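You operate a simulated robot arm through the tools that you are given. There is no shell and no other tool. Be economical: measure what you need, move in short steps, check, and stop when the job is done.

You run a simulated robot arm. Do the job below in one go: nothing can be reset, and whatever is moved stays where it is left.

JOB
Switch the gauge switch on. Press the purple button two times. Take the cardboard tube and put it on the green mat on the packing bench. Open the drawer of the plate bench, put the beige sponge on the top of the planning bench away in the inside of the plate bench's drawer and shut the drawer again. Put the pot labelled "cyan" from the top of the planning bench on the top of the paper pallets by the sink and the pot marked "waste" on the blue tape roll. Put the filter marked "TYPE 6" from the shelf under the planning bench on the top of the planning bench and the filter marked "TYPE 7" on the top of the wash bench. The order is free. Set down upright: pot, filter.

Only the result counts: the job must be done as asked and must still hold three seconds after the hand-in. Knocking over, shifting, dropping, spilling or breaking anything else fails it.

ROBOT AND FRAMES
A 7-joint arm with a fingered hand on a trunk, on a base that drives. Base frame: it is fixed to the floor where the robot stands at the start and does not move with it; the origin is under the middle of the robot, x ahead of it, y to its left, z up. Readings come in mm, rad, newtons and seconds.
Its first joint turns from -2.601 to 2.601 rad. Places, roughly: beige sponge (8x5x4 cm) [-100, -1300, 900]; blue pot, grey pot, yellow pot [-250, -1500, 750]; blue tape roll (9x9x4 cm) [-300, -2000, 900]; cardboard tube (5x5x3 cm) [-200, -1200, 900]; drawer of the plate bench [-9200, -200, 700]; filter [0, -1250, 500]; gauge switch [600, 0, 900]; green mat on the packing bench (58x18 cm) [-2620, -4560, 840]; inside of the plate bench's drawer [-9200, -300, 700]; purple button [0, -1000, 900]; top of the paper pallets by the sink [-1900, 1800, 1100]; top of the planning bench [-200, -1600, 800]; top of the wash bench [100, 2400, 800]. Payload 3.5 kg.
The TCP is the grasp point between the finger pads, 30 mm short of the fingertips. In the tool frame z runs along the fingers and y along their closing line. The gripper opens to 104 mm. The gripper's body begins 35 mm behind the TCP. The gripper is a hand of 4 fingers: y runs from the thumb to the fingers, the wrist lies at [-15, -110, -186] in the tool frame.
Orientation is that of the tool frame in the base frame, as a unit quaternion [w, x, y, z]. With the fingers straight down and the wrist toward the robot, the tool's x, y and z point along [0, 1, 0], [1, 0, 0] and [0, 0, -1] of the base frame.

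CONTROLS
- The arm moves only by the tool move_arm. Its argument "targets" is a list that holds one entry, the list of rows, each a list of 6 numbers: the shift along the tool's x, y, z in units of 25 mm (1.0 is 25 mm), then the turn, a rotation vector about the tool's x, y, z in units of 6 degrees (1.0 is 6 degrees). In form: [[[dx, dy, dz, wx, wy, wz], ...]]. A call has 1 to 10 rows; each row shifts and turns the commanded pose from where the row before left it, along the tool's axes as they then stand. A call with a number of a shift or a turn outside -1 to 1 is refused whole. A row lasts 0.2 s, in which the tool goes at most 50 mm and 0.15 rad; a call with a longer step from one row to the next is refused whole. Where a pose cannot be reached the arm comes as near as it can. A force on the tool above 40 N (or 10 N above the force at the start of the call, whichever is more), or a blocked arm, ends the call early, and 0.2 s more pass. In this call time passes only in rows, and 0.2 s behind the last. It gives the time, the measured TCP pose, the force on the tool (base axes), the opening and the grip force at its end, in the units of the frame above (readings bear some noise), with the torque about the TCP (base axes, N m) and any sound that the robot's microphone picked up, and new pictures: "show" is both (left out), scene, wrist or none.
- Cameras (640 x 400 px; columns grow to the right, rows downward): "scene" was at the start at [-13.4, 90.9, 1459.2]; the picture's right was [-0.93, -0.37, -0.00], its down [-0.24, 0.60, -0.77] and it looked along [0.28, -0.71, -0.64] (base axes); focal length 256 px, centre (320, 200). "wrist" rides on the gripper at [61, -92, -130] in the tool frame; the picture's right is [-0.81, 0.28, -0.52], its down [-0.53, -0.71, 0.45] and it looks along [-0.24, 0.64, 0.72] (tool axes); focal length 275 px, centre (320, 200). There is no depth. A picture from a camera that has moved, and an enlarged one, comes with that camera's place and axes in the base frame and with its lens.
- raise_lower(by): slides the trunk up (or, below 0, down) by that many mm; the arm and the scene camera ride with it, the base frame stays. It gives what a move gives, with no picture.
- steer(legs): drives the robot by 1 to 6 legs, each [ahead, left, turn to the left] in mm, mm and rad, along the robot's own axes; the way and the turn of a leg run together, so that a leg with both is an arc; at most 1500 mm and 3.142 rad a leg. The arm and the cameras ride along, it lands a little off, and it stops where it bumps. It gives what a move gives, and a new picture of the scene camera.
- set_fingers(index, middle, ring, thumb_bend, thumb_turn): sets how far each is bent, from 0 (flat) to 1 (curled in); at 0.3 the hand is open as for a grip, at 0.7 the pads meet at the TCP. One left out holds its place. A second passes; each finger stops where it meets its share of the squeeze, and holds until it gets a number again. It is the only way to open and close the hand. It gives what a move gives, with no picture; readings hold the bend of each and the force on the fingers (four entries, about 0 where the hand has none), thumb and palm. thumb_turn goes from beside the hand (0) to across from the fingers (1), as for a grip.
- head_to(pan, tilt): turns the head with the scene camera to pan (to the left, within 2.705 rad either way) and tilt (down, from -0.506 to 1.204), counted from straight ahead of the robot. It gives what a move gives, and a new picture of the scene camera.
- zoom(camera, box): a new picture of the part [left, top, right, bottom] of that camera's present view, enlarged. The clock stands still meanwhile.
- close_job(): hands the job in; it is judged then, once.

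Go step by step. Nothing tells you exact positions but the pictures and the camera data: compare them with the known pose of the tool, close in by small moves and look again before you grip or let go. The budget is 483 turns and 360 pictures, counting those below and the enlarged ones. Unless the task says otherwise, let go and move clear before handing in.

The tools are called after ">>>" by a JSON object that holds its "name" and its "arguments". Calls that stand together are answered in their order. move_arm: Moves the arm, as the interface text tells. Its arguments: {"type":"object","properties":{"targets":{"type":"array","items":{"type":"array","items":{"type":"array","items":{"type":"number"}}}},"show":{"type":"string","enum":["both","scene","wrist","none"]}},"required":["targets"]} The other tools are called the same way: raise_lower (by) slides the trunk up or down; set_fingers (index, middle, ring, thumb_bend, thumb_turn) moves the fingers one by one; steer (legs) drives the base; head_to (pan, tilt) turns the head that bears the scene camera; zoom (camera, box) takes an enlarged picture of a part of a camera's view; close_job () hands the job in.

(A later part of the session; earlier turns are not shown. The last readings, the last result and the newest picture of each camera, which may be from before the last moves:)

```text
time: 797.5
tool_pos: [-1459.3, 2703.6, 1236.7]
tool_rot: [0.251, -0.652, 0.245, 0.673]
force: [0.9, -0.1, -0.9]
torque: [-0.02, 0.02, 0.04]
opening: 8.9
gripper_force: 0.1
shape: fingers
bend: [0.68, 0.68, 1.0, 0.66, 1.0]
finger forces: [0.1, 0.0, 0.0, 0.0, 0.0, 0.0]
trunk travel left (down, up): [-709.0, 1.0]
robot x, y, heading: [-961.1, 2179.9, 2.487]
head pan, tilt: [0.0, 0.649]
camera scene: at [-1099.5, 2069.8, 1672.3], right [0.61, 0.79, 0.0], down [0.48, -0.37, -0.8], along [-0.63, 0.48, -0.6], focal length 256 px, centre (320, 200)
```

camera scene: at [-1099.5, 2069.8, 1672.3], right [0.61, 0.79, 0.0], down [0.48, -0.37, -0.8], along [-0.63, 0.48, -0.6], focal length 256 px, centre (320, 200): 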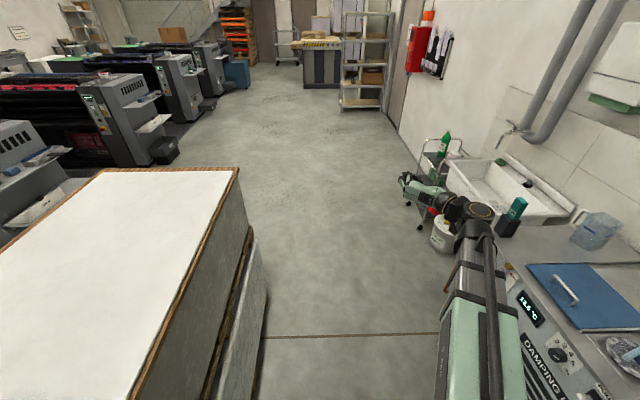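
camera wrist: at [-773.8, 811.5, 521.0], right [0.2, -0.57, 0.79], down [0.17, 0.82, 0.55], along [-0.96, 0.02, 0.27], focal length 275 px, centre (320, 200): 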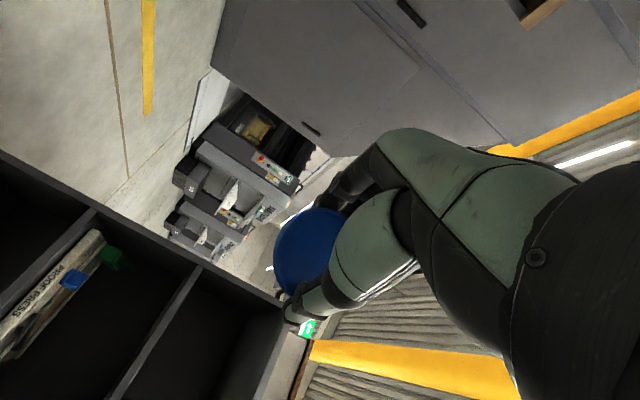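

Now turning to face the pallet from its right side and making the hand vertical.

>>> {"name": "steer", "arguments": {"legs": [[0, 0, 1.556]]}}

>>> {"name": "move_arm", "arguments": {"targets": [[[0, 0, 0, 0, 1, 0], [0, 0, 0, 0, 1, 0], [0, 0, 0, 0, 1, 0], [0, 0, 0, 0, 1, 0], [0, 0, 0, 0, 1, 0], [0, 0, 0, 0, 1, 0], [0, 0, 0, 0, 1, 0], [0, 0, 0, 0, 1, 0], [0, 0, 0, 0, 1, 0], [0, 0, 0, 0, 1, 0]]], "show": "none"}}

>>> {"name": "move_arm", "arguments": {"targets": [[[0, 0, 0, 0, 1, 0], [0, 0, 0, 0, 1, 0], [0, 0, 0, 0, 1, 0], [0, 0, 0, 0, 1, 0], [0, 0, 0, 0, 1, 0]]], "show": "none"}}

>>> {"name": "set_fingers", "arguments": {"index": 1, "middle": 0.42, "ring": 0.42, "thumb_bend": 0.42}}

>>> {"name": "zoom", "arguments": {"camera": "wrist", "box": [0, 0, 640, 400]}}

```text
time: 801.5
tool_pos: [-1514.0, 1713.2, 1236.8]
tool_rot: [-0.281, -0.641, -0.272, 0.661]
force: [-0.1, 0.1, -0.5]
torque: [-0.01, -0.03, 0.01]
opening: 9.1
gripper_force: 0.0
shape: fingers
bend: [0.68, 0.68, 1.0, 0.66, 1.0]
finger forces: [0.0, 0.0, 0.0, 0.1, 0.0, 0.0]
trunk travel left (down, up): [-709.0, 1.0]
robot x, y, heading: [-962.5, 2181.1, -2.286]
head pan, tilt: [0.0, 0.649]
camera scene: at [-860.7, 2037.0, 1672.3], right [-0.76, 0.65, 0.0], down [0.39, 0.46, -0.8], along [-0.52, -0.61, -0.6], focal length 256 px, centre (320, 200)
```

scene: 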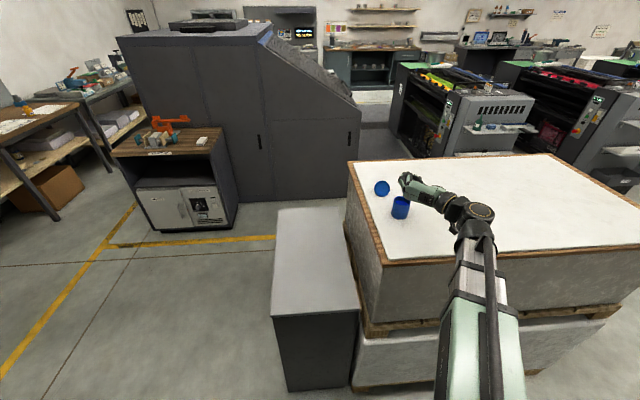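

```text
time: 803.8
tool_pos: [-1514.2, 1712.8, 1237.1]
tool_rot: [0.107, 0.886, 0.375, -0.251]
force: [-0.5, 0.4, 0.9]
torque: [0.0, -0.01, 0.02]
opening: 8.8
gripper_force: 0.1
shape: fingers
bend: [0.68, 0.68, 1.0, 0.66, 1.0]
finger forces: [0.1, 0.1, 0.0, 0.1, 0.0, 0.1]
trunk travel left (down, up): [-709.0, 1.0]
robot x, y, heading: [-961.7, 2177.7, -2.282]
head pan, tilt: [0.0, 0.649]
```

```text
time: 805.0
tool_pos: [-1514.8, 1714.8, 1237.9]
tool_rot: [0.006, 0.921, 0.39, -0.013]
force: [-0.2, -0.2, -0.9]
torque: [-0.01, 0.01, 0.01]
opening: 8.8
gripper_force: 0.1
shape: fingers
bend: [0.68, 0.68, 1.0, 0.66, 1.0]
finger forces: [0.1, 0.0, 0.1, 0.1, 0.0, 0.0]
trunk travel left (down, up): [-709.0, 1.0]
robot x, y, heading: [-962.6, 2178.4, -2.281]
head pan, tilt: [0.0, 0.649]
```

```text
time: 806.0
tool_pos: [-1514.8, 1714.1, 1238.6]
tool_rot: [0.007, 0.921, 0.39, -0.014]
force: [0.0, -0.3, 0.0]
torque: [-0.02, 0.0, 0.01]
opening: 59.1
gripper_force: 0.0
shape: fingers
bend: [1.0, 0.42, 0.42, 0.42, 0.99]
finger forces: [0.1, 0.0, 0.0, 0.0, 0.0, 0.0]
trunk travel left (down, up): [-709.0, 1.0]
robot x, y, heading: [-962.9, 2180.5, -2.279]
head pan, tilt: [0.0, 0.649]
```

```text
1.00 times, centred on (320, 200) of wrist (not enlarged: the box is as wide or as high as the picture)
camera zoom: at [-1535.1, 1823.9, 1367.0], right [-0.36, -0.76, 0.54], down [-0.89, 0.1, -0.44], along [0.28, -0.64, -0.72], focal length 275 px, centre (320, 200)
```

zoom: 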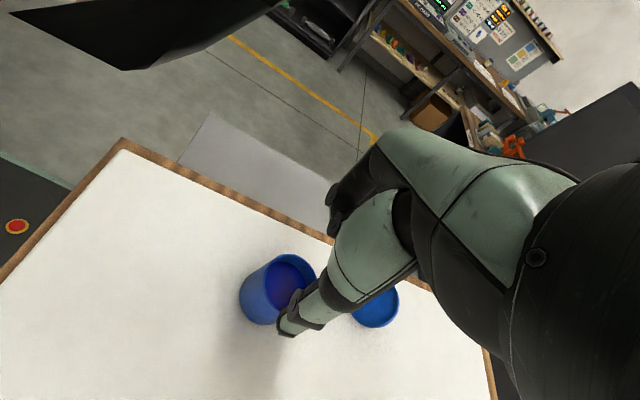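

From this side the lid's knob points away from the robot. The knob centre is near (-1590, 1537). Moving above it.

>>> {"name": "steer", "arguments": {"legs": [[80, 69, 0]]}}

>>> {"name": "move_arm", "arguments": {"targets": [[[-1, 0, 0, 0, 0, 0], [-1, 0, 0, 0, 0, 0], [-1, 0, 0, 0, 0, 0], [-1, 0, 0, 0, 0, 0]]], "show": "wrist"}}

```text
time: 807.1
tool_pos: [-1517.1, 1607.3, 1237.7]
tool_rot: [0.006, 0.922, 0.388, -0.014]
force: [0.0, -0.4, -0.5]
torque: [0.03, -0.03, 0.05]
opening: 59.1
gripper_force: 0.1
shape: fingers
bend: [1.0, 0.42, 0.42, 0.42, 0.99]
finger forces: [0.1, 0.0, 0.1, 0.0, 0.0, 0.0]
trunk travel left (down, up): [-709.0, 1.0]
robot x, y, heading: [-961.0, 2070.2, -2.281]
head pan, tilt: [0.0, 0.649]
camera scene: at [-861.1, 1928.1, 1672.1], right [-0.76, 0.65, 0.0], down [0.4, 0.46, -0.8], along [-0.52, -0.6, -0.61], focal length 256 px, centre (320, 200)
```

scene: 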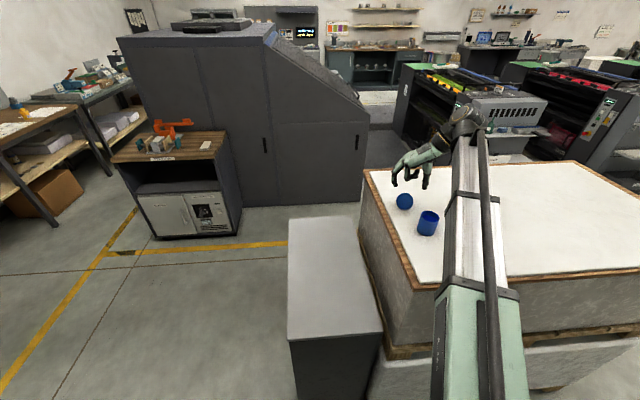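

```text
time: 808.1
tool_pos: [-1589.1, 1537.2, 1240.0]
tool_rot: [0.007, 0.922, 0.387, -0.014]
force: [-0.5, 0.3, -0.5]
torque: [0.0, -0.01, 0.01]
opening: 59.1
gripper_force: 0.0
shape: fingers
bend: [1.0, 0.42, 0.42, 0.42, 0.99]
finger forces: [0.1, 0.0, 0.0, 0.0, 0.0, 0.0]
trunk travel left (down, up): [-709.0, 1.0]
robot x, y, heading: [-963.3, 2075.2, -2.284]
head pan, tilt: [0.0, 0.649]
camera wrist: at [-1607.9, 1647.4, 1370.1], right [-0.36, -0.76, 0.54], down [-0.89, 0.11, -0.44], along [0.27, -0.64, -0.72], focal length 275 px, centre (320, 200)
```

wrist: 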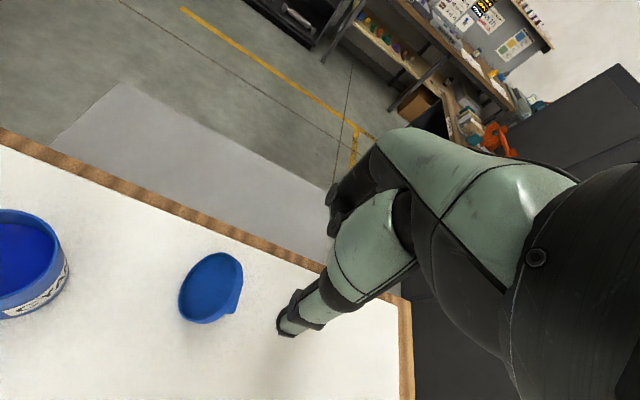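

The knob is almost below the hand. Lowering 85 mm for a closer look.

>>> {"name": "move_arm", "arguments": {"targets": [[[0.2, -0.3, 0.85, 0, 0, 0], [0, 0, 0.85, 0, 0, 0], [0, 0, 0.85, 0, 0, 0], [0, 0, 0.85, 0, 0, 0]]], "show": "wrist"}}

>>> {"name": "zoom", "arguments": {"camera": "scene", "box": [370, 170, 450, 220]}}

```text
time: 809.1
tool_pos: [-1590.5, 1546.9, 1157.9]
tool_rot: [0.006, 0.922, 0.387, -0.014]
force: [0.5, -0.1, -0.2]
torque: [-0.01, -0.01, -0.01]
opening: 59.1
gripper_force: 0.1
shape: fingers
bend: [1.0, 0.42, 0.42, 0.42, 0.99]
finger forces: [0.0, 0.0, 0.0, 0.0, 0.0, 0.1]
trunk travel left (down, up): [-709.0, 1.0]
robot x, y, heading: [-962.0, 2072.3, -2.283]
head pan, tilt: [0.0, 0.649]
camera wrist: at [-1611.0, 1657.3, 1285.1], right [-0.36, -0.76, 0.54], down [-0.89, 0.11, -0.44], along [0.27, -0.64, -0.72], focal length 275 px, centre (320, 200)
```

wrist: 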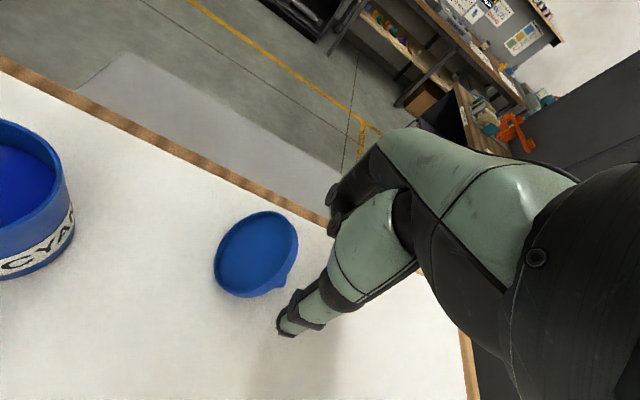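

```text
8.00 times, centred on (410, 195) of scene
camera zoom: at [-861.2, 1930.2, 1672.4], right [-0.76, 0.65, 0.0], down [0.4, 0.46, -0.8], along [-0.52, -0.6, -0.6], focal length 2049 px, centre (-400, 240)
```

zoom: 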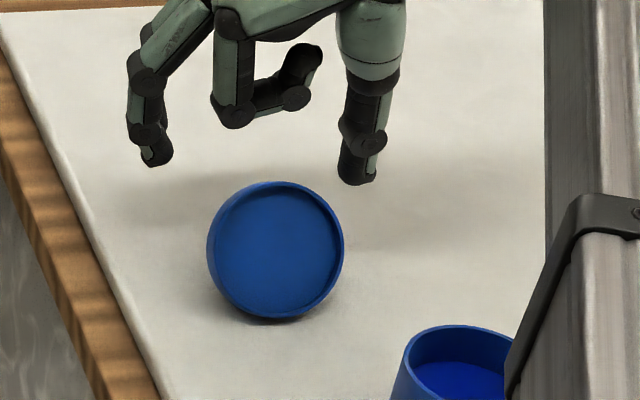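

Now I can see clearly: the recess faces the robot and the knob is just behind the upper rim. I'll open the index wide, shift 12 mm forward and 10 mm right, and descend around the knob.

>>> {"name": "set_fingers", "arguments": {"index": 0.33, "middle": 0.37, "ring": 0.37, "thumb_bend": 0.37}}

>>> {"name": "move_arm", "arguments": {"targets": [[[-0.5, -0.38, 0, 0, 0, 0], [0, 0, 0.6, 0, 0, 0], [0, 0, 0.6, 0, 0, 0], [0, 0, 0.6, 0, 0, 0], [0, 0, 0.5, 0, 0, 0]]], "show": "none"}}

>>> {"name": "zoom", "arguments": {"camera": "scene", "box": [370, 160, 450, 210]}}

```text
time: 810.1
tool_pos: [-1591.2, 1547.3, 1156.5]
tool_rot: [0.006, 0.921, 0.388, -0.014]
force: [-0.2, -1.2, -0.9]
torque: [-0.02, -0.02, 0.05]
opening: 90.4
gripper_force: 0.1
shape: fingers
bend: [0.33, 0.37, 0.37, 0.37, 0.98]
finger forces: [0.0, 0.1, 0.1, 0.0, 0.0, 0.1]
trunk travel left (down, up): [-709.0, 1.0]
robot x, y, heading: [-963.7, 2073.3, -2.278]
head pan, tilt: [0.0, 0.649]
```

```text
time: 811.4
tool_pos: [-1607.9, 1539.6, 1110.3]
tool_rot: [0.014, 0.922, 0.387, -0.018]
force: [0.7, 3.0, 29.8]
torque: [-0.95, -0.83, 0.05]
opening: 91.1
gripper_force: 15.7
shape: fingers
bend: [0.33, 0.33, 0.37, 0.37, 0.98]
finger forces: [0.1, 27.5, 0.0, 0.0, 3.0, 0.1]
trunk travel left (down, up): [-709.0, 1.0]
robot x, y, heading: [-964.3, 2072.7, -2.283]
head pan, tilt: [0.0, 0.649]
stopped in row 5: the force on the tool passed its limit at 48 N (the readings are from after the stop); the commanded pose is now the measured one
```

```text
8.00 times, centred on (410, 185) of scene
camera zoom: at [-859.5, 1932.2, 1672.9], right [-0.76, 0.65, 0.0], down [0.39, 0.46, -0.8], along [-0.52, -0.6, -0.6], focal length 2049 px, centre (-400, 320)
```

zoom: 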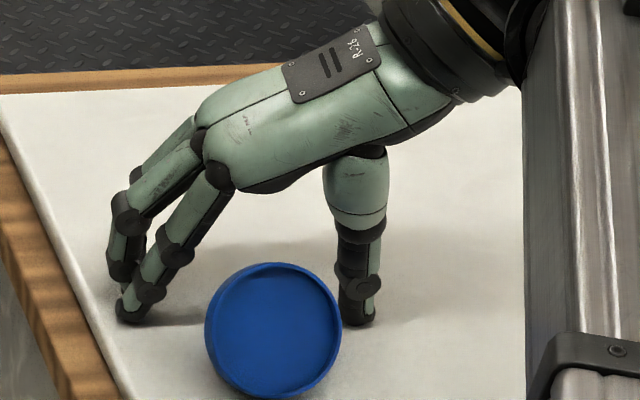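

The fingertips touch the paper, straddling the knob behind the lid. Raising 8 mm and closing middle, ring and thumb on the knob.

>>> {"name": "move_arm", "arguments": {"targets": [[[0, -0.2, -0.32, 0, 0, 0]]], "show": "none"}}

>>> {"name": "set_fingers", "arguments": {"middle": 0.56, "ring": 0.56, "thumb_bend": 0.54}}

>>> {"name": "set_fingers", "arguments": {"middle": 0.68, "ring": 0.68, "thumb_bend": 0.63}}

>>> {"name": "zoom", "arguments": {"camera": "scene", "box": [370, 160, 450, 210]}}

```text
time: 811.8
tool_pos: [-1613.3, 1544.5, 1111.4]
tool_rot: [0.01, 0.922, 0.387, -0.017]
force: [0.4, -0.2, 3.0]
torque: [-0.15, -0.12, 0.03]
opening: 90.3
gripper_force: 2.0
shape: fingers
bend: [0.33, 0.35, 0.37, 0.37, 0.98]
finger forces: [0.0, 2.9, 0.1, 0.0, 0.1, 0.1]
trunk travel left (down, up): [-709.0, 1.0]
robot x, y, heading: [-963.1, 2074.1, -2.28]
head pan, tilt: [0.0, 0.649]
```

```text
time: 812.8
tool_pos: [-1610.9, 1544.4, 1114.3]
tool_rot: [0.011, 0.922, 0.388, -0.018]
force: [3.1, -3.2, 14.0]
torque: [-0.5, -0.29, 0.04]
opening: 68.9
gripper_force: 7.2
shape: fingers
bend: [0.33, 0.52, 0.56, 0.54, 1.0]
finger forces: [0.0, 13.6, 0.1, 0.0, 0.0, 0.0]
trunk travel left (down, up): [-709.0, 1.0]
robot x, y, heading: [-963.4, 2071.4, -2.281]
head pan, tilt: [0.0, 0.649]
```

```text
time: 813.8
tool_pos: [-1614.3, 1544.1, 1112.5]
tool_rot: [0.011, 0.922, 0.388, -0.017]
force: [-0.1, 2.4, 4.1]
torque: [0.12, 0.05, 0.01]
opening: 57.1
gripper_force: 2.0
shape: fingers
bend: [0.33, 0.68, 0.68, 0.63, 1.0]
finger forces: [0.1, 0.1, 0.0, 0.0, 4.2, 0.1]
trunk travel left (down, up): [-709.0, 1.0]
robot x, y, heading: [-965.8, 2071.1, -2.284]
head pan, tilt: [0.0, 0.649]
```

```text
8.00 times, centred on (410, 185) of scene
camera zoom: at [-860.7, 1930.8, 1672.3], right [-0.76, 0.65, 0.0], down [0.4, 0.46, -0.8], along [-0.52, -0.6, -0.6], focal length 2049 px, centre (-400, 320)
```

zoom: 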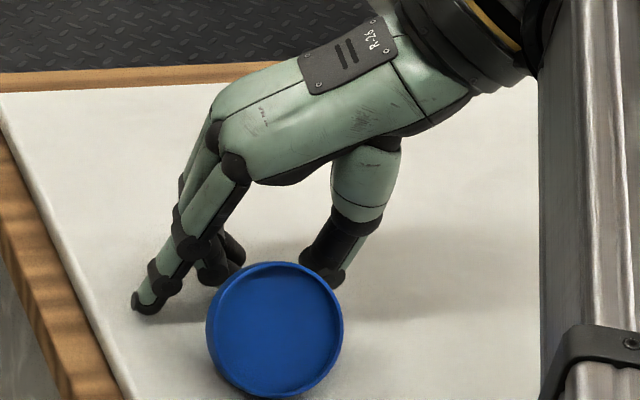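

The fingers closed just beyond the knob. Opening, moving 14 mm back toward the disc and 5 mm right, and closing again.

>>> {"name": "set_fingers", "arguments": {"middle": 0.4, "ring": 0.4, "thumb_bend": 0.4}}

>>> {"name": "move_arm", "arguments": {"targets": [[[0.55, -0.2, -0.05, 0, 0, 0]]], "show": "none"}}

>>> {"name": "set_fingers", "arguments": {"middle": 0.56, "ring": 0.56, "thumb_bend": 0.53}}

>>> {"name": "set_fingers", "arguments": {"middle": 0.66, "ring": 0.66, "thumb_bend": 0.62}}

```text
time: 814.8
tool_pos: [-1613.0, 1543.2, 1113.6]
tool_rot: [0.011, 0.921, 0.388, -0.016]
force: [-0.8, 1.1, 3.2]
torque: [-0.12, -0.07, 0.02]
opening: 86.6
gripper_force: 2.2
shape: fingers
bend: [0.33, 0.41, 0.4, 0.4, 0.99]
finger forces: [0.0, 3.8, 0.0, 0.0, 0.1, 0.0]
trunk travel left (down, up): [-709.0, 1.0]
robot x, y, heading: [-964.0, 2072.6, -2.286]
head pan, tilt: [0.0, 0.649]
```

```text
time: 815.1
tool_pos: [-1606.0, 1555.3, 1114.0]
tool_rot: [0.012, 0.922, 0.387, -0.016]
force: [0.6, -0.3, 0.3]
torque: [0.02, -0.01, -0.02]
opening: 86.8
gripper_force: 0.0
shape: fingers
bend: [0.33, 0.4, 0.4, 0.4, 0.99]
finger forces: [0.0, 0.0, 0.0, 0.0, 0.0, 0.0]
trunk travel left (down, up): [-709.0, 1.0]
robot x, y, heading: [-964.0, 2075.7, -2.279]
head pan, tilt: [0.0, 0.649]
```

```text
time: 816.1
tool_pos: [-1606.9, 1556.3, 1115.0]
tool_rot: [0.011, 0.922, 0.387, -0.017]
force: [-0.5, -0.3, -0.3]
torque: [-0.06, -0.04, -0.01]
opening: 70.3
gripper_force: 0.8
shape: fingers
bend: [0.33, 0.56, 0.56, 0.53, 1.0]
finger forces: [0.1, 0.6, 0.0, 0.0, 0.0, 0.0]
trunk travel left (down, up): [-709.0, 1.0]
robot x, y, heading: [-963.9, 2072.1, -2.286]
head pan, tilt: [0.0, 0.649]
```

```text
time: 817.1
tool_pos: [-1607.6, 1556.6, 1114.1]
tool_rot: [0.011, 0.922, 0.387, -0.016]
force: [-0.2, 0.6, 0.1]
torque: [0.0, -0.01, 0.0]
opening: 58.5
gripper_force: 0.0
shape: fingers
bend: [0.33, 0.66, 0.66, 0.62, 1.0]
finger forces: [0.0, 0.0, 0.0, 0.0, 0.0, 0.0]
trunk travel left (down, up): [-709.0, 1.0]
robot x, y, heading: [-960.3, 2072.5, -2.282]
head pan, tilt: [0.0, 0.649]
```

>>> {"name": "zoom", "arguments": {"camera": "scene", "box": [370, 160, 450, 210]}}

>>> {"name": "zoom", "arguments": {"camera": "wrist", "box": [200, 150, 400, 275]}}

```text
8.00 times, centred on (410, 185) of scene
camera zoom: at [-861.1, 1930.3, 1672.3], right [-0.76, 0.65, 0.0], down [0.4, 0.46, -0.8], along [-0.52, -0.6, -0.6], focal length 2049 px, centre (-400, 320)
```

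zoom: 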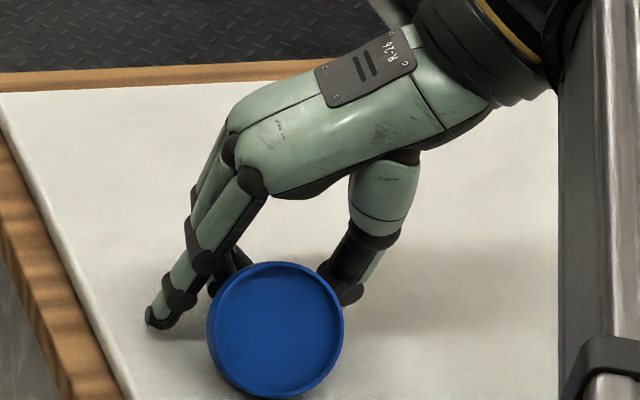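

```text
3.20 times, centred on (300, 212) of wrist
camera zoom: at [-1626.9, 1667.8, 1242.6], right [-0.36, -0.75, 0.55], down [-0.89, 0.1, -0.44], along [0.27, -0.65, -0.71], focal length 881 px, centre (384, 160)
```

zoom: 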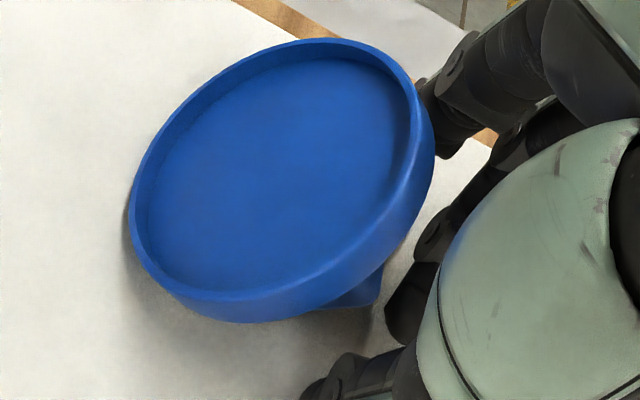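

The knob is sheltered under the disc from above. One last idea: pinch the lid's top rim (thumb in the recess, fingers behind) and pitch the hand up past 55°. I'll first test in the air whether that pitch is reachable.

>>> {"name": "set_fingers", "arguments": {"index": 0.4, "middle": 0.4, "ring": 0.4, "thumb_bend": 0.4}}

>>> {"name": "move_arm", "arguments": {"targets": [[[0, 0, -1, 0, 0, 0], [0, 0, -1, 0, 0, 0], [0, 0, -1, 0, 0, 0], [0, 0, -1, 0, 0, 0], [0, 0, -1, 0, 0, 0], [0, 0, 0, 0, 0, 1], [0, 0, 0, 0, 0, 1], [0, 0, 0, 0, 0, 1], [0, 0, 0, 0, 0, 1], [0, 0, 0, 0, 0, 1]]], "show": "none"}}

>>> {"name": "move_arm", "arguments": {"targets": [[[0, 0, 0, 0, 0, 1], [0, 0, 0, 0, 0, 1], [0, 0, 0, 0, 0, 1], [0, 0, 0, 0, 0, 1], [0, 0, 0, 0, 0, 1], [0, 0, 0, 0, 0, 1], [0, 0, 0, 0, 0, 1], [0, 0, 0, 0, 0, 1], [0, 0, 0, 0, 0, 1], [0, 0, 0, 0, 0, 1]]], "show": "none"}}

>>> {"name": "move_arm", "arguments": {"targets": [[[0, 0, 0, -1, 0, 0], [0, 0, 0, -1, 0, 0], [0, 0, 0, -1, 0, 0], [0, 0, 0, -1, 0, 0], [0, 0, 0, -1, 0, 0], [0, 0, 0, -1, 0, 0], [0, 0, 0, -1, 0, 0], [0, 0, 0, -1, 0, 0], [0, 0, 0, -1, 0, 0], [0, 0, 0, -1, 0, 0]]], "show": "none"}}

```text
time: 818.1
tool_pos: [-1606.4, 1555.4, 1114.5]
tool_rot: [0.01, 0.922, 0.387, -0.017]
force: [0.3, 0.2, 0.0]
torque: [0.01, 0.0, -0.06]
opening: 77.9
gripper_force: 0.1
shape: fingers
bend: [0.4, 0.4, 0.4, 0.4, 0.99]
finger forces: [0.1, 0.0, 0.1, 0.0, 0.0, 0.0]
trunk travel left (down, up): [-709.0, 1.0]
robot x, y, heading: [-966.8, 2072.7, -2.282]
head pan, tilt: [0.0, 0.649]
```

```text
time: 820.4
tool_pos: [-1603.0, 1560.1, 1238.4]
tool_rot: [0.014, 0.991, 0.135, -0.013]
force: [-0.7, -0.7, 0.2]
torque: [-0.01, -0.05, 0.02]
opening: 77.8
gripper_force: 0.1
shape: fingers
bend: [0.4, 0.4, 0.4, 0.4, 0.99]
finger forces: [0.0, 0.0, 0.0, 0.0, 0.0, 0.0]
trunk travel left (down, up): [-709.0, 1.0]
robot x, y, heading: [-962.7, 2072.9, -2.286]
head pan, tilt: [0.0, 0.649]
```

```text
time: 822.5
tool_pos: [-1612.2, 1574.9, 1235.5]
tool_rot: [0.033, 0.948, -0.317, 0.009]
force: [0.7, -0.2, 0.5]
torque: [0.01, -0.01, -0.01]
opening: 77.6
gripper_force: 0.0
shape: fingers
bend: [0.4, 0.4, 0.4, 0.4, 0.99]
finger forces: [0.1, 0.0, 0.1, 0.1, 0.0, 0.0]
out of reach, approached as far as the arm can: row 9, 10
trunk travel left (down, up): [-709.0, 1.0]
robot x, y, heading: [-966.0, 2074.3, -2.284]
head pan, tilt: [0.0, 0.649]
```

```text
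time: 824.8
tool_pos: [-1614.9, 1574.4, 1236.0]
tool_rot: [0.502, 0.805, -0.279, -0.151]
force: [0.6, 0.6, -0.7]
torque: [0.01, 0.01, 0.0]
opening: 77.8
gripper_force: 0.0
shape: fingers
bend: [0.4, 0.4, 0.4, 0.4, 0.99]
finger forces: [0.0, 0.0, 0.0, 0.1, 0.0, 0.1]
trunk travel left (down, up): [-709.0, 1.0]
robot x, y, heading: [-962.9, 2070.6, -2.281]
head pan, tilt: [0.0, 0.649]
```

60° is reachable here. Testing a bit further, then returning to vertical.

>>> {"name": "move_arm", "arguments": {"targets": [[[0, 0, 0, -1, 0, 0], [0, 0, 0, -1, 0, 0], [0, 0, 0, -1, 0, 0], [0, 0, 0, -1, 0, 0]]], "show": "none"}}

>>> {"name": "move_arm", "arguments": {"targets": [[[0, 0, 0, 1, 0, 0], [0, 0, 0, 1, 0, 0], [0, 0, 0, 1, 0, 0], [0, 0, 0, 1, 0, 0], [0, 0, 0, 1, 0, 0], [0, 0, 0, 1, 0, 0], [0, 0, 0, 1, 0, 0], [0, 0, 0, 1, 0, 0], [0, 0, 0, 1, 0, 0], [0, 0, 0, 1, 0, 0]]], "show": "none"}}

>>> {"name": "move_arm", "arguments": {"targets": [[[0, 0, 0, 1, 0, 0], [0, 0, 0, 1, 0, 0], [0, 0, 0, 1, 0, 0], [0, 0, 0, 0.6, 0, 0]]], "show": "wrist"}}

```text
time: 826.0
tool_pos: [-1607.4, 1591.4, 1267.5]
tool_rot: [0.671, 0.668, -0.236, -0.218]
force: [0.1, -0.8, 0.5]
torque: [0.03, -0.01, 0.01]
opening: 77.7
gripper_force: 0.0
shape: fingers
bend: [0.4, 0.4, 0.4, 0.4, 0.99]
finger forces: [0.0, 0.0, 0.0, 0.1, 0.1, 0.0]
trunk travel left (down, up): [-709.0, 1.0]
robot x, y, heading: [-963.6, 2075.5, -2.284]
head pan, tilt: [0.0, 0.649]
stopped in row 4: the arm was blocked; the commanded pose is now the measured one
```

```text
time: 828.1
tool_pos: [-1615.4, 1581.2, 1250.6]
tool_rot: [0.237, 0.918, -0.313, -0.064]
force: [0.0, -0.5, -0.2]
torque: [0.02, 0.0, -0.02]
opening: 77.8
gripper_force: 0.0
shape: fingers
bend: [0.4, 0.4, 0.4, 0.4, 0.99]
finger forces: [0.1, 0.0, 0.0, 0.1, 0.0, 0.0]
trunk travel left (down, up): [-709.0, 1.0]
robot x, y, heading: [-963.1, 2074.3, -2.283]
head pan, tilt: [0.0, 0.649]
```

```text
time: 829.1
tool_pos: [-1613.4, 1580.8, 1250.5]
tool_rot: [0.063, 0.946, -0.319, -0.004]
force: [0.1, -0.2, -0.2]
torque: [-0.02, 0.0, 0.0]
opening: 77.7
gripper_force: 0.0
shape: fingers
bend: [0.4, 0.4, 0.4, 0.4, 0.99]
finger forces: [0.0, 0.0, 0.0, 0.0, 0.0, 0.0]
trunk travel left (down, up): [-709.0, 1.0]
robot x, y, heading: [-962.2, 2072.3, -2.288]
head pan, tilt: [0.0, 0.649]
camera wrist: at [-1504.2, 1630.4, 1371.9], right [-0.79, 0.33, 0.52], down [-0.02, 0.83, -0.55], along [-0.62, -0.44, -0.65], focal length 275 px, centre (320, 200)
```

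wrist: 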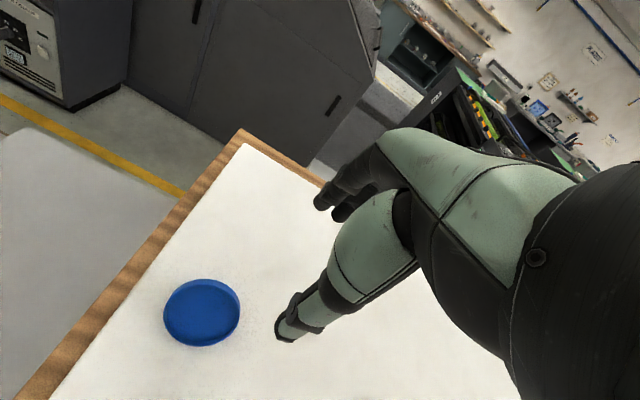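

The hand can pitch all the way to horizontal here. The lid's top rim is near (-1589, 1553, 1120). I'll move over it, descend with thumb and fingers on either side, and pinch.

>>> {"name": "move_arm", "arguments": {"targets": [[[0.7, 0.15, 0, 1, 0, 0], [0.74, 0.15, 0.4, 0.1, 0, 0], [0, 0, 0.8, 0, 0, 0], [0, 0, 0.8, 0, 0, 0], [0, 0, 0.8, 0, 0, 0]]], "show": "none"}}

>>> {"name": "zoom", "arguments": {"camera": "scene", "box": [360, 150, 456, 210]}}

>>> {"name": "zoom", "arguments": {"camera": "wrist", "box": [160, 140, 480, 340]}}

```text
time: 830.4
tool_pos: [-1613.1, 1583.6, 1175.9]
tool_rot: [0.011, 0.949, -0.315, 0.017]
force: [-0.3, -0.1, -0.6]
torque: [0.01, -0.03, 0.03]
opening: 77.7
gripper_force: 0.1
shape: fingers
bend: [0.4, 0.4, 0.4, 0.4, 0.99]
finger forces: [0.1, 0.1, 0.0, 0.1, 0.0, 0.0]
out of reach, approached as far as the arm can: row 1, 2, 3, 4, 5
trunk travel left (down, up): [-709.0, 1.0]
robot x, y, heading: [-966.5, 2071.9, -2.287]
head pan, tilt: [0.0, 0.649]
```

```text
6.67 times, centred on (408, 180) of scene
camera zoom: at [-861.9, 1931.0, 1672.4], right [-0.76, 0.66, 0.0], down [0.4, 0.46, -0.8], along [-0.52, -0.6, -0.6], focal length 1708 px, centre (-267, 333)
```

zoom: 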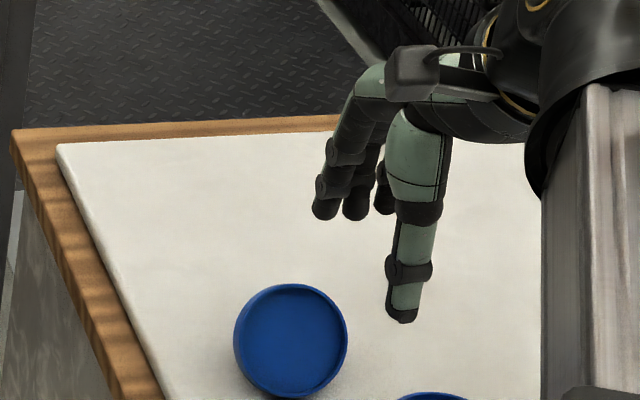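

```text
2.00 times, centred on (320, 240) of wrist
camera zoom: at [-1513.5, 1625.3, 1309.4], right [-0.83, 0.28, 0.49], down [0.01, 0.87, -0.48], along [-0.56, -0.39, -0.73], focal length 551 px, centre (320, 120)
```

zoom: 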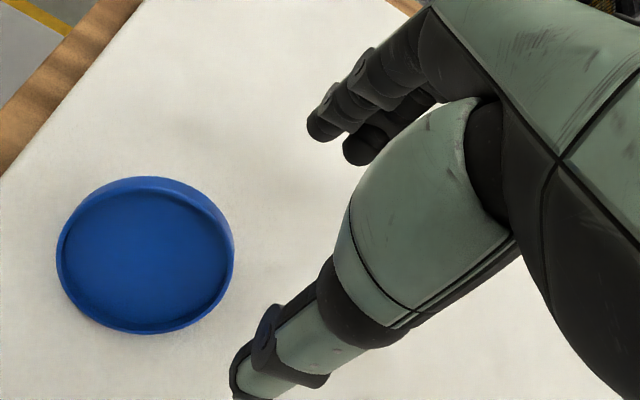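

The arm is at its lateral limit, so I'll shift the robot 33 mm left and 18 mm ahead instead, then descend and pinch.

>>> {"name": "steer", "arguments": {"legs": [[18, 33, 0]]}}

>>> {"name": "move_arm", "arguments": {"targets": [[[0, 0, 0.6, 0, 0, 0], [0, 0, 0.6, 0, 0, 0], [0, 0, 0.5, 0, 0, 0]]], "show": "none"}}

>>> {"name": "zoom", "arguments": {"camera": "scene", "box": [360, 160, 456, 220]}}

```text
time: 831.2
tool_pos: [-1600.2, 1547.5, 1176.2]
tool_rot: [0.01, 0.949, -0.315, 0.017]
force: [-0.7, -0.7, -1.1]
torque: [0.02, 0.01, 0.0]
opening: 78.1
gripper_force: 0.1
shape: fingers
bend: [0.4, 0.4, 0.4, 0.4, 0.99]
finger forces: [0.1, 0.0, 0.0, 0.1, 0.0, 0.1]
trunk travel left (down, up): [-709.0, 1.0]
robot x, y, heading: [-948.5, 2035.5, -2.289]
head pan, tilt: [0.0, 0.649]
camera scene: at [-848.3, 1893.9, 1672.1], right [-0.76, 0.66, 0.0], down [0.4, 0.46, -0.8], along [-0.52, -0.6, -0.61], focal length 256 px, centre (320, 200)
```

scene: 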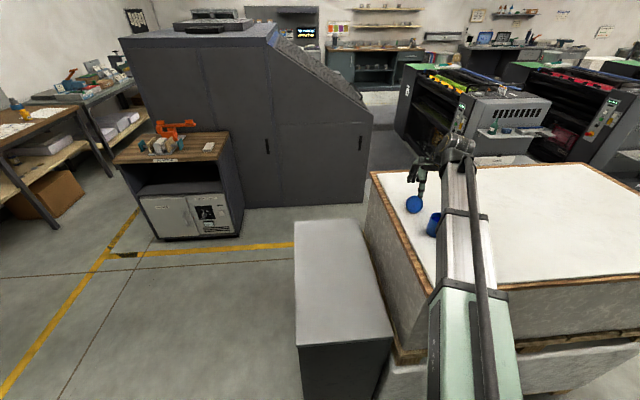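

```text
time: 832.0
tool_pos: [-1600.5, 1548.2, 1135.5]
tool_rot: [0.012, 0.949, -0.315, 0.016]
force: [-0.3, -0.5, -0.4]
torque: [0.03, 0.0, 0.0]
opening: 77.8
gripper_force: 0.0
shape: fingers
bend: [0.4, 0.4, 0.4, 0.4, 0.99]
finger forces: [0.0, 0.0, 0.0, 0.1, 0.1, 0.0]
trunk travel left (down, up): [-709.0, 1.0]
robot x, y, heading: [-953.9, 2035.2, -2.285]
head pan, tilt: [0.0, 0.649]
```

```text
6.67 times, centred on (408, 190) of scene
camera zoom: at [-849.2, 1895.8, 1672.3], right [-0.76, 0.66, 0.0], down [0.4, 0.46, -0.8], along [-0.52, -0.6, -0.6], focal length 1708 px, centre (-267, 267)
```

zoom: 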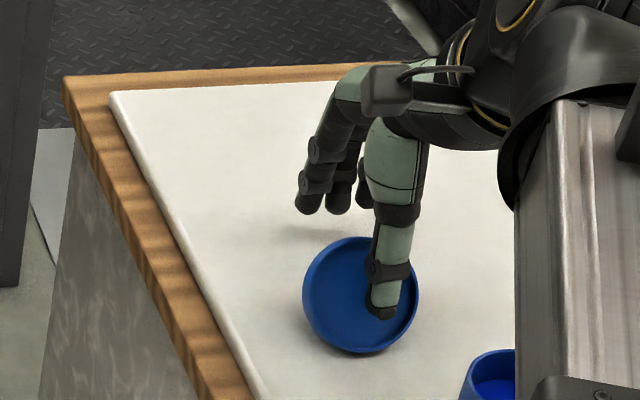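

The thumb is inside the recess and the fingers are behind the rim. Pinching.

>>> {"name": "set_fingers", "arguments": {"index": 0.6, "middle": 0.6, "ring": 0.6, "thumb_bend": 0.52}}

>>> {"name": "set_fingers", "arguments": {"index": 0.72, "middle": 0.72, "ring": 0.72, "thumb_bend": 0.6}}

>>> {"name": "move_arm", "arguments": {"targets": [[[0, 0, -0.5, 0, 0, 0], [0, 0, -1, 0, 0, 0], [0, 0, -1, 0, 0, 0]]], "show": "none"}}

>>> {"name": "zoom", "arguments": {"camera": "scene", "box": [360, 150, 456, 210]}}

```text
time: 833.0
tool_pos: [-1599.9, 1549.3, 1135.8]
tool_rot: [0.012, 0.949, -0.315, 0.017]
force: [0.4, 0.0, 0.4]
torque: [0.0, 0.0, 0.0]
opening: 37.0
gripper_force: 0.0
shape: fingers
bend: [0.6, 0.6, 0.6, 0.52, 1.0]
finger forces: [0.1, 0.0, 0.0, 0.0, 0.1, 0.0]
trunk travel left (down, up): [-709.0, 1.0]
robot x, y, heading: [-944.3, 2038.3, -2.286]
head pan, tilt: [0.0, 0.649]
```

```text
time: 834.0
tool_pos: [-1600.1, 1549.6, 1135.0]
tool_rot: [0.013, 0.949, -0.316, 0.018]
force: [-0.2, -0.3, 1.6]
torque: [-0.03, 0.0, 0.0]
opening: 15.9
gripper_force: 3.3
shape: fingers
bend: [0.72, 0.71, 0.72, 0.57, 1.0]
finger forces: [2.9, 1.1, 0.0, 0.0, 2.4, 0.0]
trunk travel left (down, up): [-709.0, 1.0]
robot x, y, heading: [-949.0, 2038.8, -2.285]
head pan, tilt: [0.0, 0.649]
```

```text
time: 834.8
tool_pos: [-1601.9, 1550.3, 1198.0]
tool_rot: [0.013, 0.949, -0.315, 0.018]
force: [-1.1, 0.4, -0.7]
torque: [-0.02, -0.02, 0.0]
opening: 9.3
gripper_force: 0.0
shape: fingers
bend: [0.72, 0.72, 0.72, 0.6, 1.0]
finger forces: [0.0, 0.0, 0.0, 0.0, 0.1, 0.1]
trunk travel left (down, up): [-709.0, 1.0]
robot x, y, heading: [-947.6, 2040.7, -2.288]
head pan, tilt: [0.0, 0.649]
```

```text
6.67 times, centred on (408, 180) of scene
camera zoom: at [-848.9, 1896.0, 1672.3], right [-0.76, 0.66, 0.0], down [0.4, 0.46, -0.8], along [-0.52, -0.6, -0.6], focal length 1708 px, centre (-267, 333)
```

zoom: 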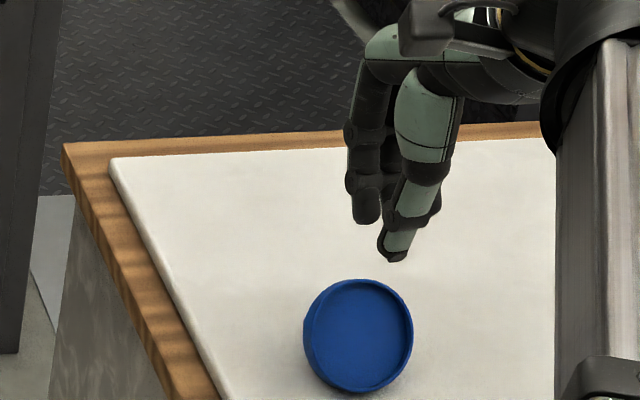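

The pinch was too shallow. Trying once more 15 mm lower and with a firmer squeeze.

>>> {"name": "set_fingers", "arguments": {"index": 0.42, "middle": 0.42, "ring": 0.42, "thumb_bend": 0.42}}

>>> {"name": "move_arm", "arguments": {"targets": [[[0, 0, 0.9, 0, 0, 0], [0, 0, 0.9, 0, 0, 0], [0, 0, 0.7, 0, 0, 0], [0, 0, 0.5, 0, 0, 0]]], "show": "none"}}

>>> {"name": "set_fingers", "arguments": {"index": 0.66, "middle": 0.66, "ring": 0.66, "thumb_bend": 0.56}}

>>> {"name": "set_fingers", "arguments": {"index": 0.82, "middle": 0.82, "ring": 0.82, "thumb_bend": 0.7}}

>>> {"name": "zoom", "arguments": {"camera": "scene", "box": [360, 160, 456, 220]}}

```text
time: 835.8
tool_pos: [-1602.8, 1548.9, 1198.0]
tool_rot: [0.012, 0.949, -0.314, 0.018]
force: [0.3, -0.8, -0.6]
torque: [0.0, 0.0, 0.0]
opening: 72.3
gripper_force: 0.1
shape: fingers
bend: [0.42, 0.42, 0.42, 0.42, 0.99]
finger forces: [0.0, 0.0, 0.0, 0.0, 0.0, 0.0]
trunk travel left (down, up): [-709.0, 1.0]
robot x, y, heading: [-950.0, 2037.9, -2.288]
head pan, tilt: [0.0, 0.649]
```

```text
time: 836.8
tool_pos: [-1600.0, 1547.2, 1122.7]
tool_rot: [0.013, 0.949, -0.314, 0.018]
force: [0.3, -0.8, 0.0]
torque: [0.0, 0.02, 0.02]
opening: 72.3
gripper_force: 0.1
shape: fingers
bend: [0.42, 0.42, 0.42, 0.42, 0.99]
finger forces: [0.0, 0.0, 0.0, 0.1, 0.0, 0.1]
trunk travel left (down, up): [-709.0, 1.0]
robot x, y, heading: [-950.9, 2039.2, -2.286]
head pan, tilt: [0.0, 0.649]
```

```text
time: 837.8
tool_pos: [-1600.7, 1545.7, 1122.0]
tool_rot: [0.012, 0.949, -0.315, 0.018]
force: [-0.3, 0.1, 1.8]
torque: [-0.03, -0.02, 0.01]
opening: 33.5
gripper_force: 3.7
shape: fingers
bend: [0.63, 0.64, 0.66, 0.52, 1.0]
finger forces: [2.2, 1.5, 0.0, 0.0, 3.5, 0.1]
trunk travel left (down, up): [-709.0, 1.0]
robot x, y, heading: [-949.5, 2036.5, -2.282]
head pan, tilt: [0.0, 0.649]
```

```text
time: 838.8
tool_pos: [-1599.9, 1546.7, 1121.5]
tool_rot: [0.012, 0.949, -0.316, 0.017]
force: [-0.2, 0.2, -0.7]
torque: [0.01, -0.05, -0.05]
opening: 27.5
gripper_force: 22.4
shape: fingers
bend: [0.77, 0.77, 0.82, 0.51, 1.0]
finger forces: [10.7, 11.4, 0.1, 0.0, 22.1, 0.1]
trunk travel left (down, up): [-709.0, 1.0]
robot x, y, heading: [-950.1, 2038.2, -2.286]
head pan, tilt: [0.0, 0.649]
```

```text
6.67 times, centred on (408, 190) of scene
camera zoom: at [-849.1, 1895.9, 1672.3], right [-0.76, 0.66, 0.0], down [0.4, 0.46, -0.8], along [-0.52, -0.6, -0.6], focal length 1708 px, centre (-267, 267)
```

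zoom: 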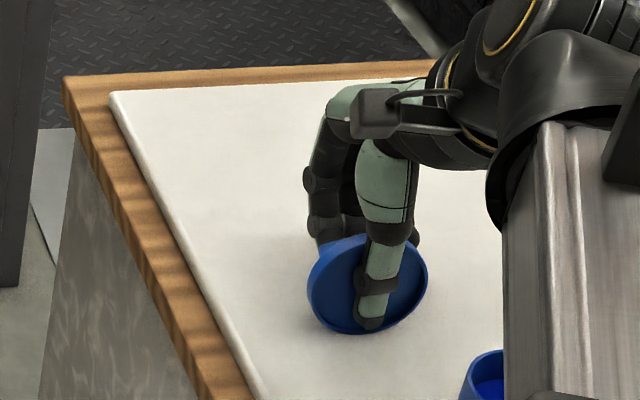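

Firmly held at 22 N. Lifting 125 mm, well above the pot, and pitching the hand up.

>>> {"name": "move_arm", "arguments": {"targets": [[[0, 0, -0.5, 0, 0, 0], [0, 0, -1, 0, 0, 0], [0, 0, -1, 0, 0, 0], [0, 0, -1, 0, 0, 0], [0, 0, -1, 0, 0, 0], [0, 0, -0.6, -1, 0, 0], [0, 0, 0, -1, 0, 0], [0, 0, 0, -1, 0, 0], [0, 0, 0, -1, 0, 0], [0, 0, 0, -1, 0, 0]]], "show": "none"}}

>>> {"name": "move_arm", "arguments": {"targets": [[[0, 0, 0, -1, 0, 0], [0, 0, 0, -1, 0, 0], [0, 0, 0, -1, 0, 0], [0, 0, 0, -1, 0, 0], [0, 0, 0, -1, 0, 0], [0, 0, 0, -1, 0, 0]]], "show": "none"}}

>>> {"name": "zoom", "arguments": {"camera": "scene", "box": [360, 130, 456, 190]}}

```text
time: 841.0
tool_pos: [-1603.6, 1552.9, 1249.2]
tool_rot: [0.257, 0.913, -0.308, -0.065]
force: [-0.3, 0.5, -0.4]
torque: [-0.01, -0.01, 0.01]
opening: 27.9
gripper_force: 22.2
shape: fingers
bend: [0.78, 0.78, 0.82, 0.51, 1.0]
finger forces: [10.9, 11.2, 0.0, 0.0, 22.2, 0.0]
trunk travel left (down, up): [-709.0, 1.0]
robot x, y, heading: [-947.4, 2039.1, -2.281]
head pan, tilt: [0.0, 0.649]
```

```text
time: 842.4
tool_pos: [-1603.0, 1550.8, 1250.1]
tool_rot: [0.527, 0.789, -0.274, -0.158]
force: [-0.2, -0.5, -0.2]
torque: [-0.01, 0.02, 0.01]
opening: 27.4
gripper_force: 22.1
shape: fingers
bend: [0.78, 0.78, 0.82, 0.51, 1.0]
finger forces: [11.1, 11.0, 0.0, 0.0, 22.2, 0.1]
trunk travel left (down, up): [-709.0, 1.0]
robot x, y, heading: [-948.9, 2038.8, -2.283]
head pan, tilt: [0.0, 0.649]
```

```text
6.67 times, centred on (408, 160) of scene
camera zoom: at [-849.2, 1895.8, 1672.4], right [-0.76, 0.66, 0.0], down [0.4, 0.46, -0.8], along [-0.52, -0.6, -0.6], focal length 1708 px, centre (-267, 467)
```

zoom: 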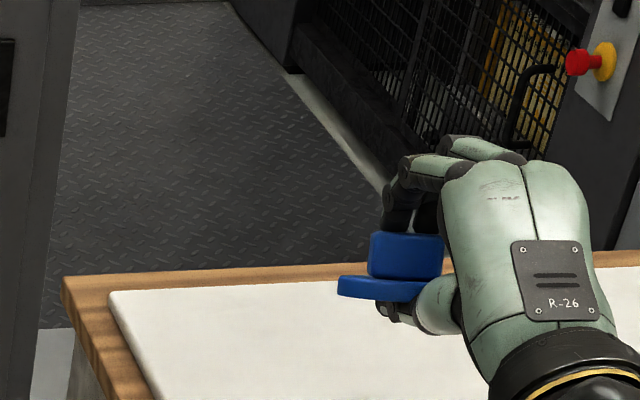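

Excellent: the lid is now held knob-up and level. I'll move 250 mm to the right, away from the pot, and lower it onto the paper.

>>> {"name": "steer", "arguments": {"legs": [[0, -250, 0]]}}

>>> {"name": "raise_lower", "arguments": {"by": -110}}

>>> {"name": "raise_lower", "arguments": {"by": -20}}

>>> {"name": "raise_lower", "arguments": {"by": -12}}

>>> {"name": "zoom", "arguments": {"camera": "scene", "box": [360, 150, 456, 210]}}

```text
time: 844.2
tool_pos: [-1791.0, 1714.6, 1250.0]
tool_rot: [0.527, 0.789, -0.274, -0.156]
force: [-0.2, 0.4, -0.6]
torque: [0.01, 0.03, 0.0]
opening: 27.6
gripper_force: 21.5
shape: fingers
bend: [0.78, 0.78, 0.82, 0.51, 1.0]
finger forces: [11.1, 11.0, 0.0, 0.0, 22.2, 0.0]
trunk travel left (down, up): [-709.0, 1.0]
robot x, y, heading: [-1134.4, 2199.5, -2.287]
head pan, tilt: [0.0, 0.649]
camera scene: at [-1036.5, 2058.4, 1672.5], right [-0.75, 0.66, 0.0], down [0.4, 0.46, -0.8], along [-0.52, -0.6, -0.6], focal length 256 px, centre (320, 200)
```

scene: 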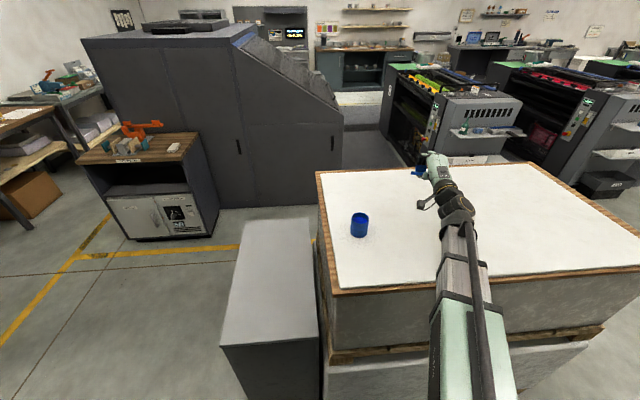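

```text
time: 845.6
tool_pos: [-1788.4, 1714.4, 1147.2]
tool_rot: [0.529, 0.788, -0.273, -0.158]
force: [-0.4, -0.1, -0.5]
torque: [0.02, 0.01, 0.01]
opening: 27.6
gripper_force: 22.7
shape: fingers
bend: [0.78, 0.78, 0.82, 0.51, 1.0]
finger forces: [10.9, 10.8, 0.0, 0.1, 22.1, 0.1]
trunk travel left (down, up): [-599.0, 111.0]
robot x, y, heading: [-1136.8, 2201.4, -2.285]
head pan, tilt: [0.0, 0.649]
```

```text
time: 846.3
tool_pos: [-1787.7, 1716.0, 1152.4]
tool_rot: [0.537, 0.783, -0.267, -0.166]
force: [0.1, 0.1, -0.4]
torque: [-0.01, -0.04, 0.02]
opening: 27.6
gripper_force: 22.1
shape: fingers
bend: [0.78, 0.78, 0.82, 0.51, 1.0]
finger forces: [10.9, 10.9, 0.0, 0.0, 22.1, 0.0]
trunk travel left (down, up): [-579.0, 131.0]
robot x, y, heading: [-1139.0, 2200.5, -2.287]
head pan, tilt: [0.0, 0.649]
```

```text
time: 846.9
tool_pos: [-1786.4, 1715.8, 1157.7]
tool_rot: [0.543, 0.779, -0.264, -0.172]
force: [0.2, 0.0, 0.0]
torque: [0.01, -0.02, -0.01]
opening: 27.6
gripper_force: 22.0
shape: fingers
bend: [0.78, 0.78, 0.82, 0.51, 1.0]
finger forces: [11.0, 10.7, 0.1, 0.1, 22.2, 0.1]
trunk travel left (down, up): [-567.0, 143.0]
robot x, y, heading: [-1135.9, 2200.2, -2.286]
head pan, tilt: [0.0, 0.649]
```

```text
6.67 times, centred on (408, 180) of scene
camera zoom: at [-1025.9, 2063.0, 1540.5], right [-0.75, 0.66, 0.0], down [0.39, 0.45, -0.8], along [-0.53, -0.6, -0.6], focal length 1708 px, centre (-267, 333)
```

zoom: 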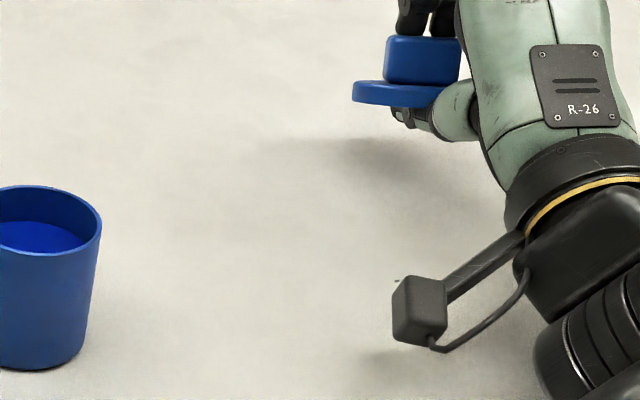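

The wrist is resting on the pallet, so the lid can't go lower here. I'll raise again and back off so the lid is near the pallet's side edge, with the wrist outside.

>>> {"name": "raise_lower", "arguments": {"by": 60}}

>>> {"name": "steer", "arguments": {"legs": [[-265, 0, 0]]}}

>>> {"name": "raise_lower", "arguments": {"by": -60}}

>>> {"name": "raise_lower", "arguments": {"by": -20}}

>>> {"name": "raise_lower", "arguments": {"by": -10}}

```text
time: 847.9
tool_pos: [-1787.5, 1716.1, 1167.6]
tool_rot: [0.526, 0.79, -0.275, -0.157]
force: [-1.0, 0.2, -0.8]
torque: [-0.02, 0.01, 0.0]
opening: 27.7
gripper_force: 22.2
shape: fingers
bend: [0.78, 0.78, 0.82, 0.51, 1.0]
finger forces: [10.9, 10.9, 0.0, 0.0, 22.2, 0.0]
trunk travel left (down, up): [-627.0, 83.0]
robot x, y, heading: [-1136.6, 2201.2, -2.29]
head pan, tilt: [0.0, 0.649]
```

```text
time: 849.8
tool_pos: [-1613.9, 1913.3, 1168.6]
tool_rot: [0.528, 0.789, -0.272, -0.157]
force: [0.3, 0.5, -0.4]
torque: [0.02, -0.04, 0.01]
opening: 27.7
gripper_force: 21.5
shape: fingers
bend: [0.78, 0.78, 0.82, 0.51, 1.0]
finger forces: [10.9, 10.8, 0.1, 0.0, 22.2, 0.0]
trunk travel left (down, up): [-627.0, 83.0]
robot x, y, heading: [-965.9, 2403.1, -2.288]
head pan, tilt: [0.0, 0.649]
camera scene: at [-860.8, 2259.3, 1590.4], right [-0.76, 0.65, 0.0], down [0.39, 0.46, -0.8], along [-0.52, -0.6, -0.6], focal length 256 px, centre (320, 200)
```

scene: 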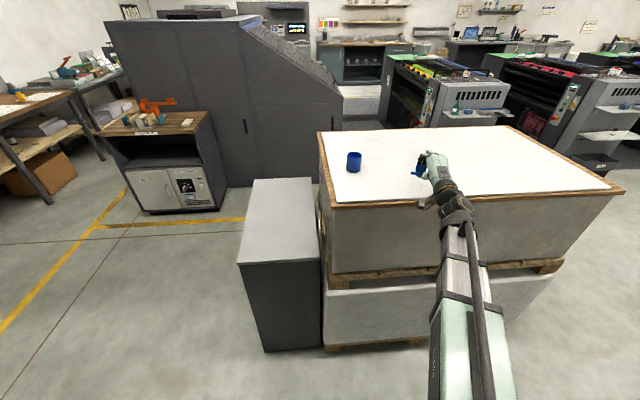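

```text
time: 850.6
tool_pos: [-1610.8, 1914.6, 1126.4]
tool_rot: [0.535, 0.786, -0.27, -0.155]
force: [0.0, 3.8, 31.5]
torque: [-0.35, 0.16, 0.02]
opening: 25.3
gripper_force: 54.7
shape: fingers
bend: [0.78, 0.78, 0.82, 0.55, 1.0]
finger forces: [19.6, 19.6, 0.1, 0.0, 70.8, 0.0]
trunk travel left (down, up): [-575.0, 135.0]
robot x, y, heading: [-964.3, 2400.2, -2.281]
head pan, tilt: [0.0, 0.649]
stopped: the force on the tool passed its limit at 50 N (the readings are from after the stop); the commanded pose is now the measured one
```

```text
time: 850.9
tool_pos: [-1611.1, 1915.9, 1126.5]
tool_rot: [0.538, 0.783, -0.27, -0.155]
force: [0.4, 3.6, 28.3]
torque: [-0.29, 0.09, -0.03]
opening: 25.4
gripper_force: 52.6
shape: fingers
bend: [0.78, 0.78, 0.82, 0.55, 1.0]
finger forces: [18.6, 19.0, 0.0, 0.0, 66.4, 0.0]
trunk travel left (down, up): [-573.0, 137.0]
robot x, y, heading: [-960.5, 2401.2, -2.286]
head pan, tilt: [0.0, 0.649]
stopped: the force on the tool passed its limit at 47 N (the readings are from after the stop); the commanded pose is now the measured one
```

```text
time: 851.3
tool_pos: [-1610.4, 1914.8, 1127.0]
tool_rot: [0.54, 0.783, -0.269, -0.153]
force: [0.5, 4.2, 28.0]
torque: [-0.28, 0.11, -0.02]
opening: 25.1
gripper_force: 51.3
shape: fingers
bend: [0.78, 0.78, 0.82, 0.55, 1.0]
finger forces: [18.3, 18.6, 0.0, 0.1, 65.2, 0.1]
trunk travel left (down, up): [-570.0, 140.0]
robot x, y, heading: [-958.9, 2402.7, -2.284]
head pan, tilt: [0.0, 0.649]
stopped: the force on the tool passed its limit at 44 N (the readings are from after the stop); the commanded pose is now the measured one
```

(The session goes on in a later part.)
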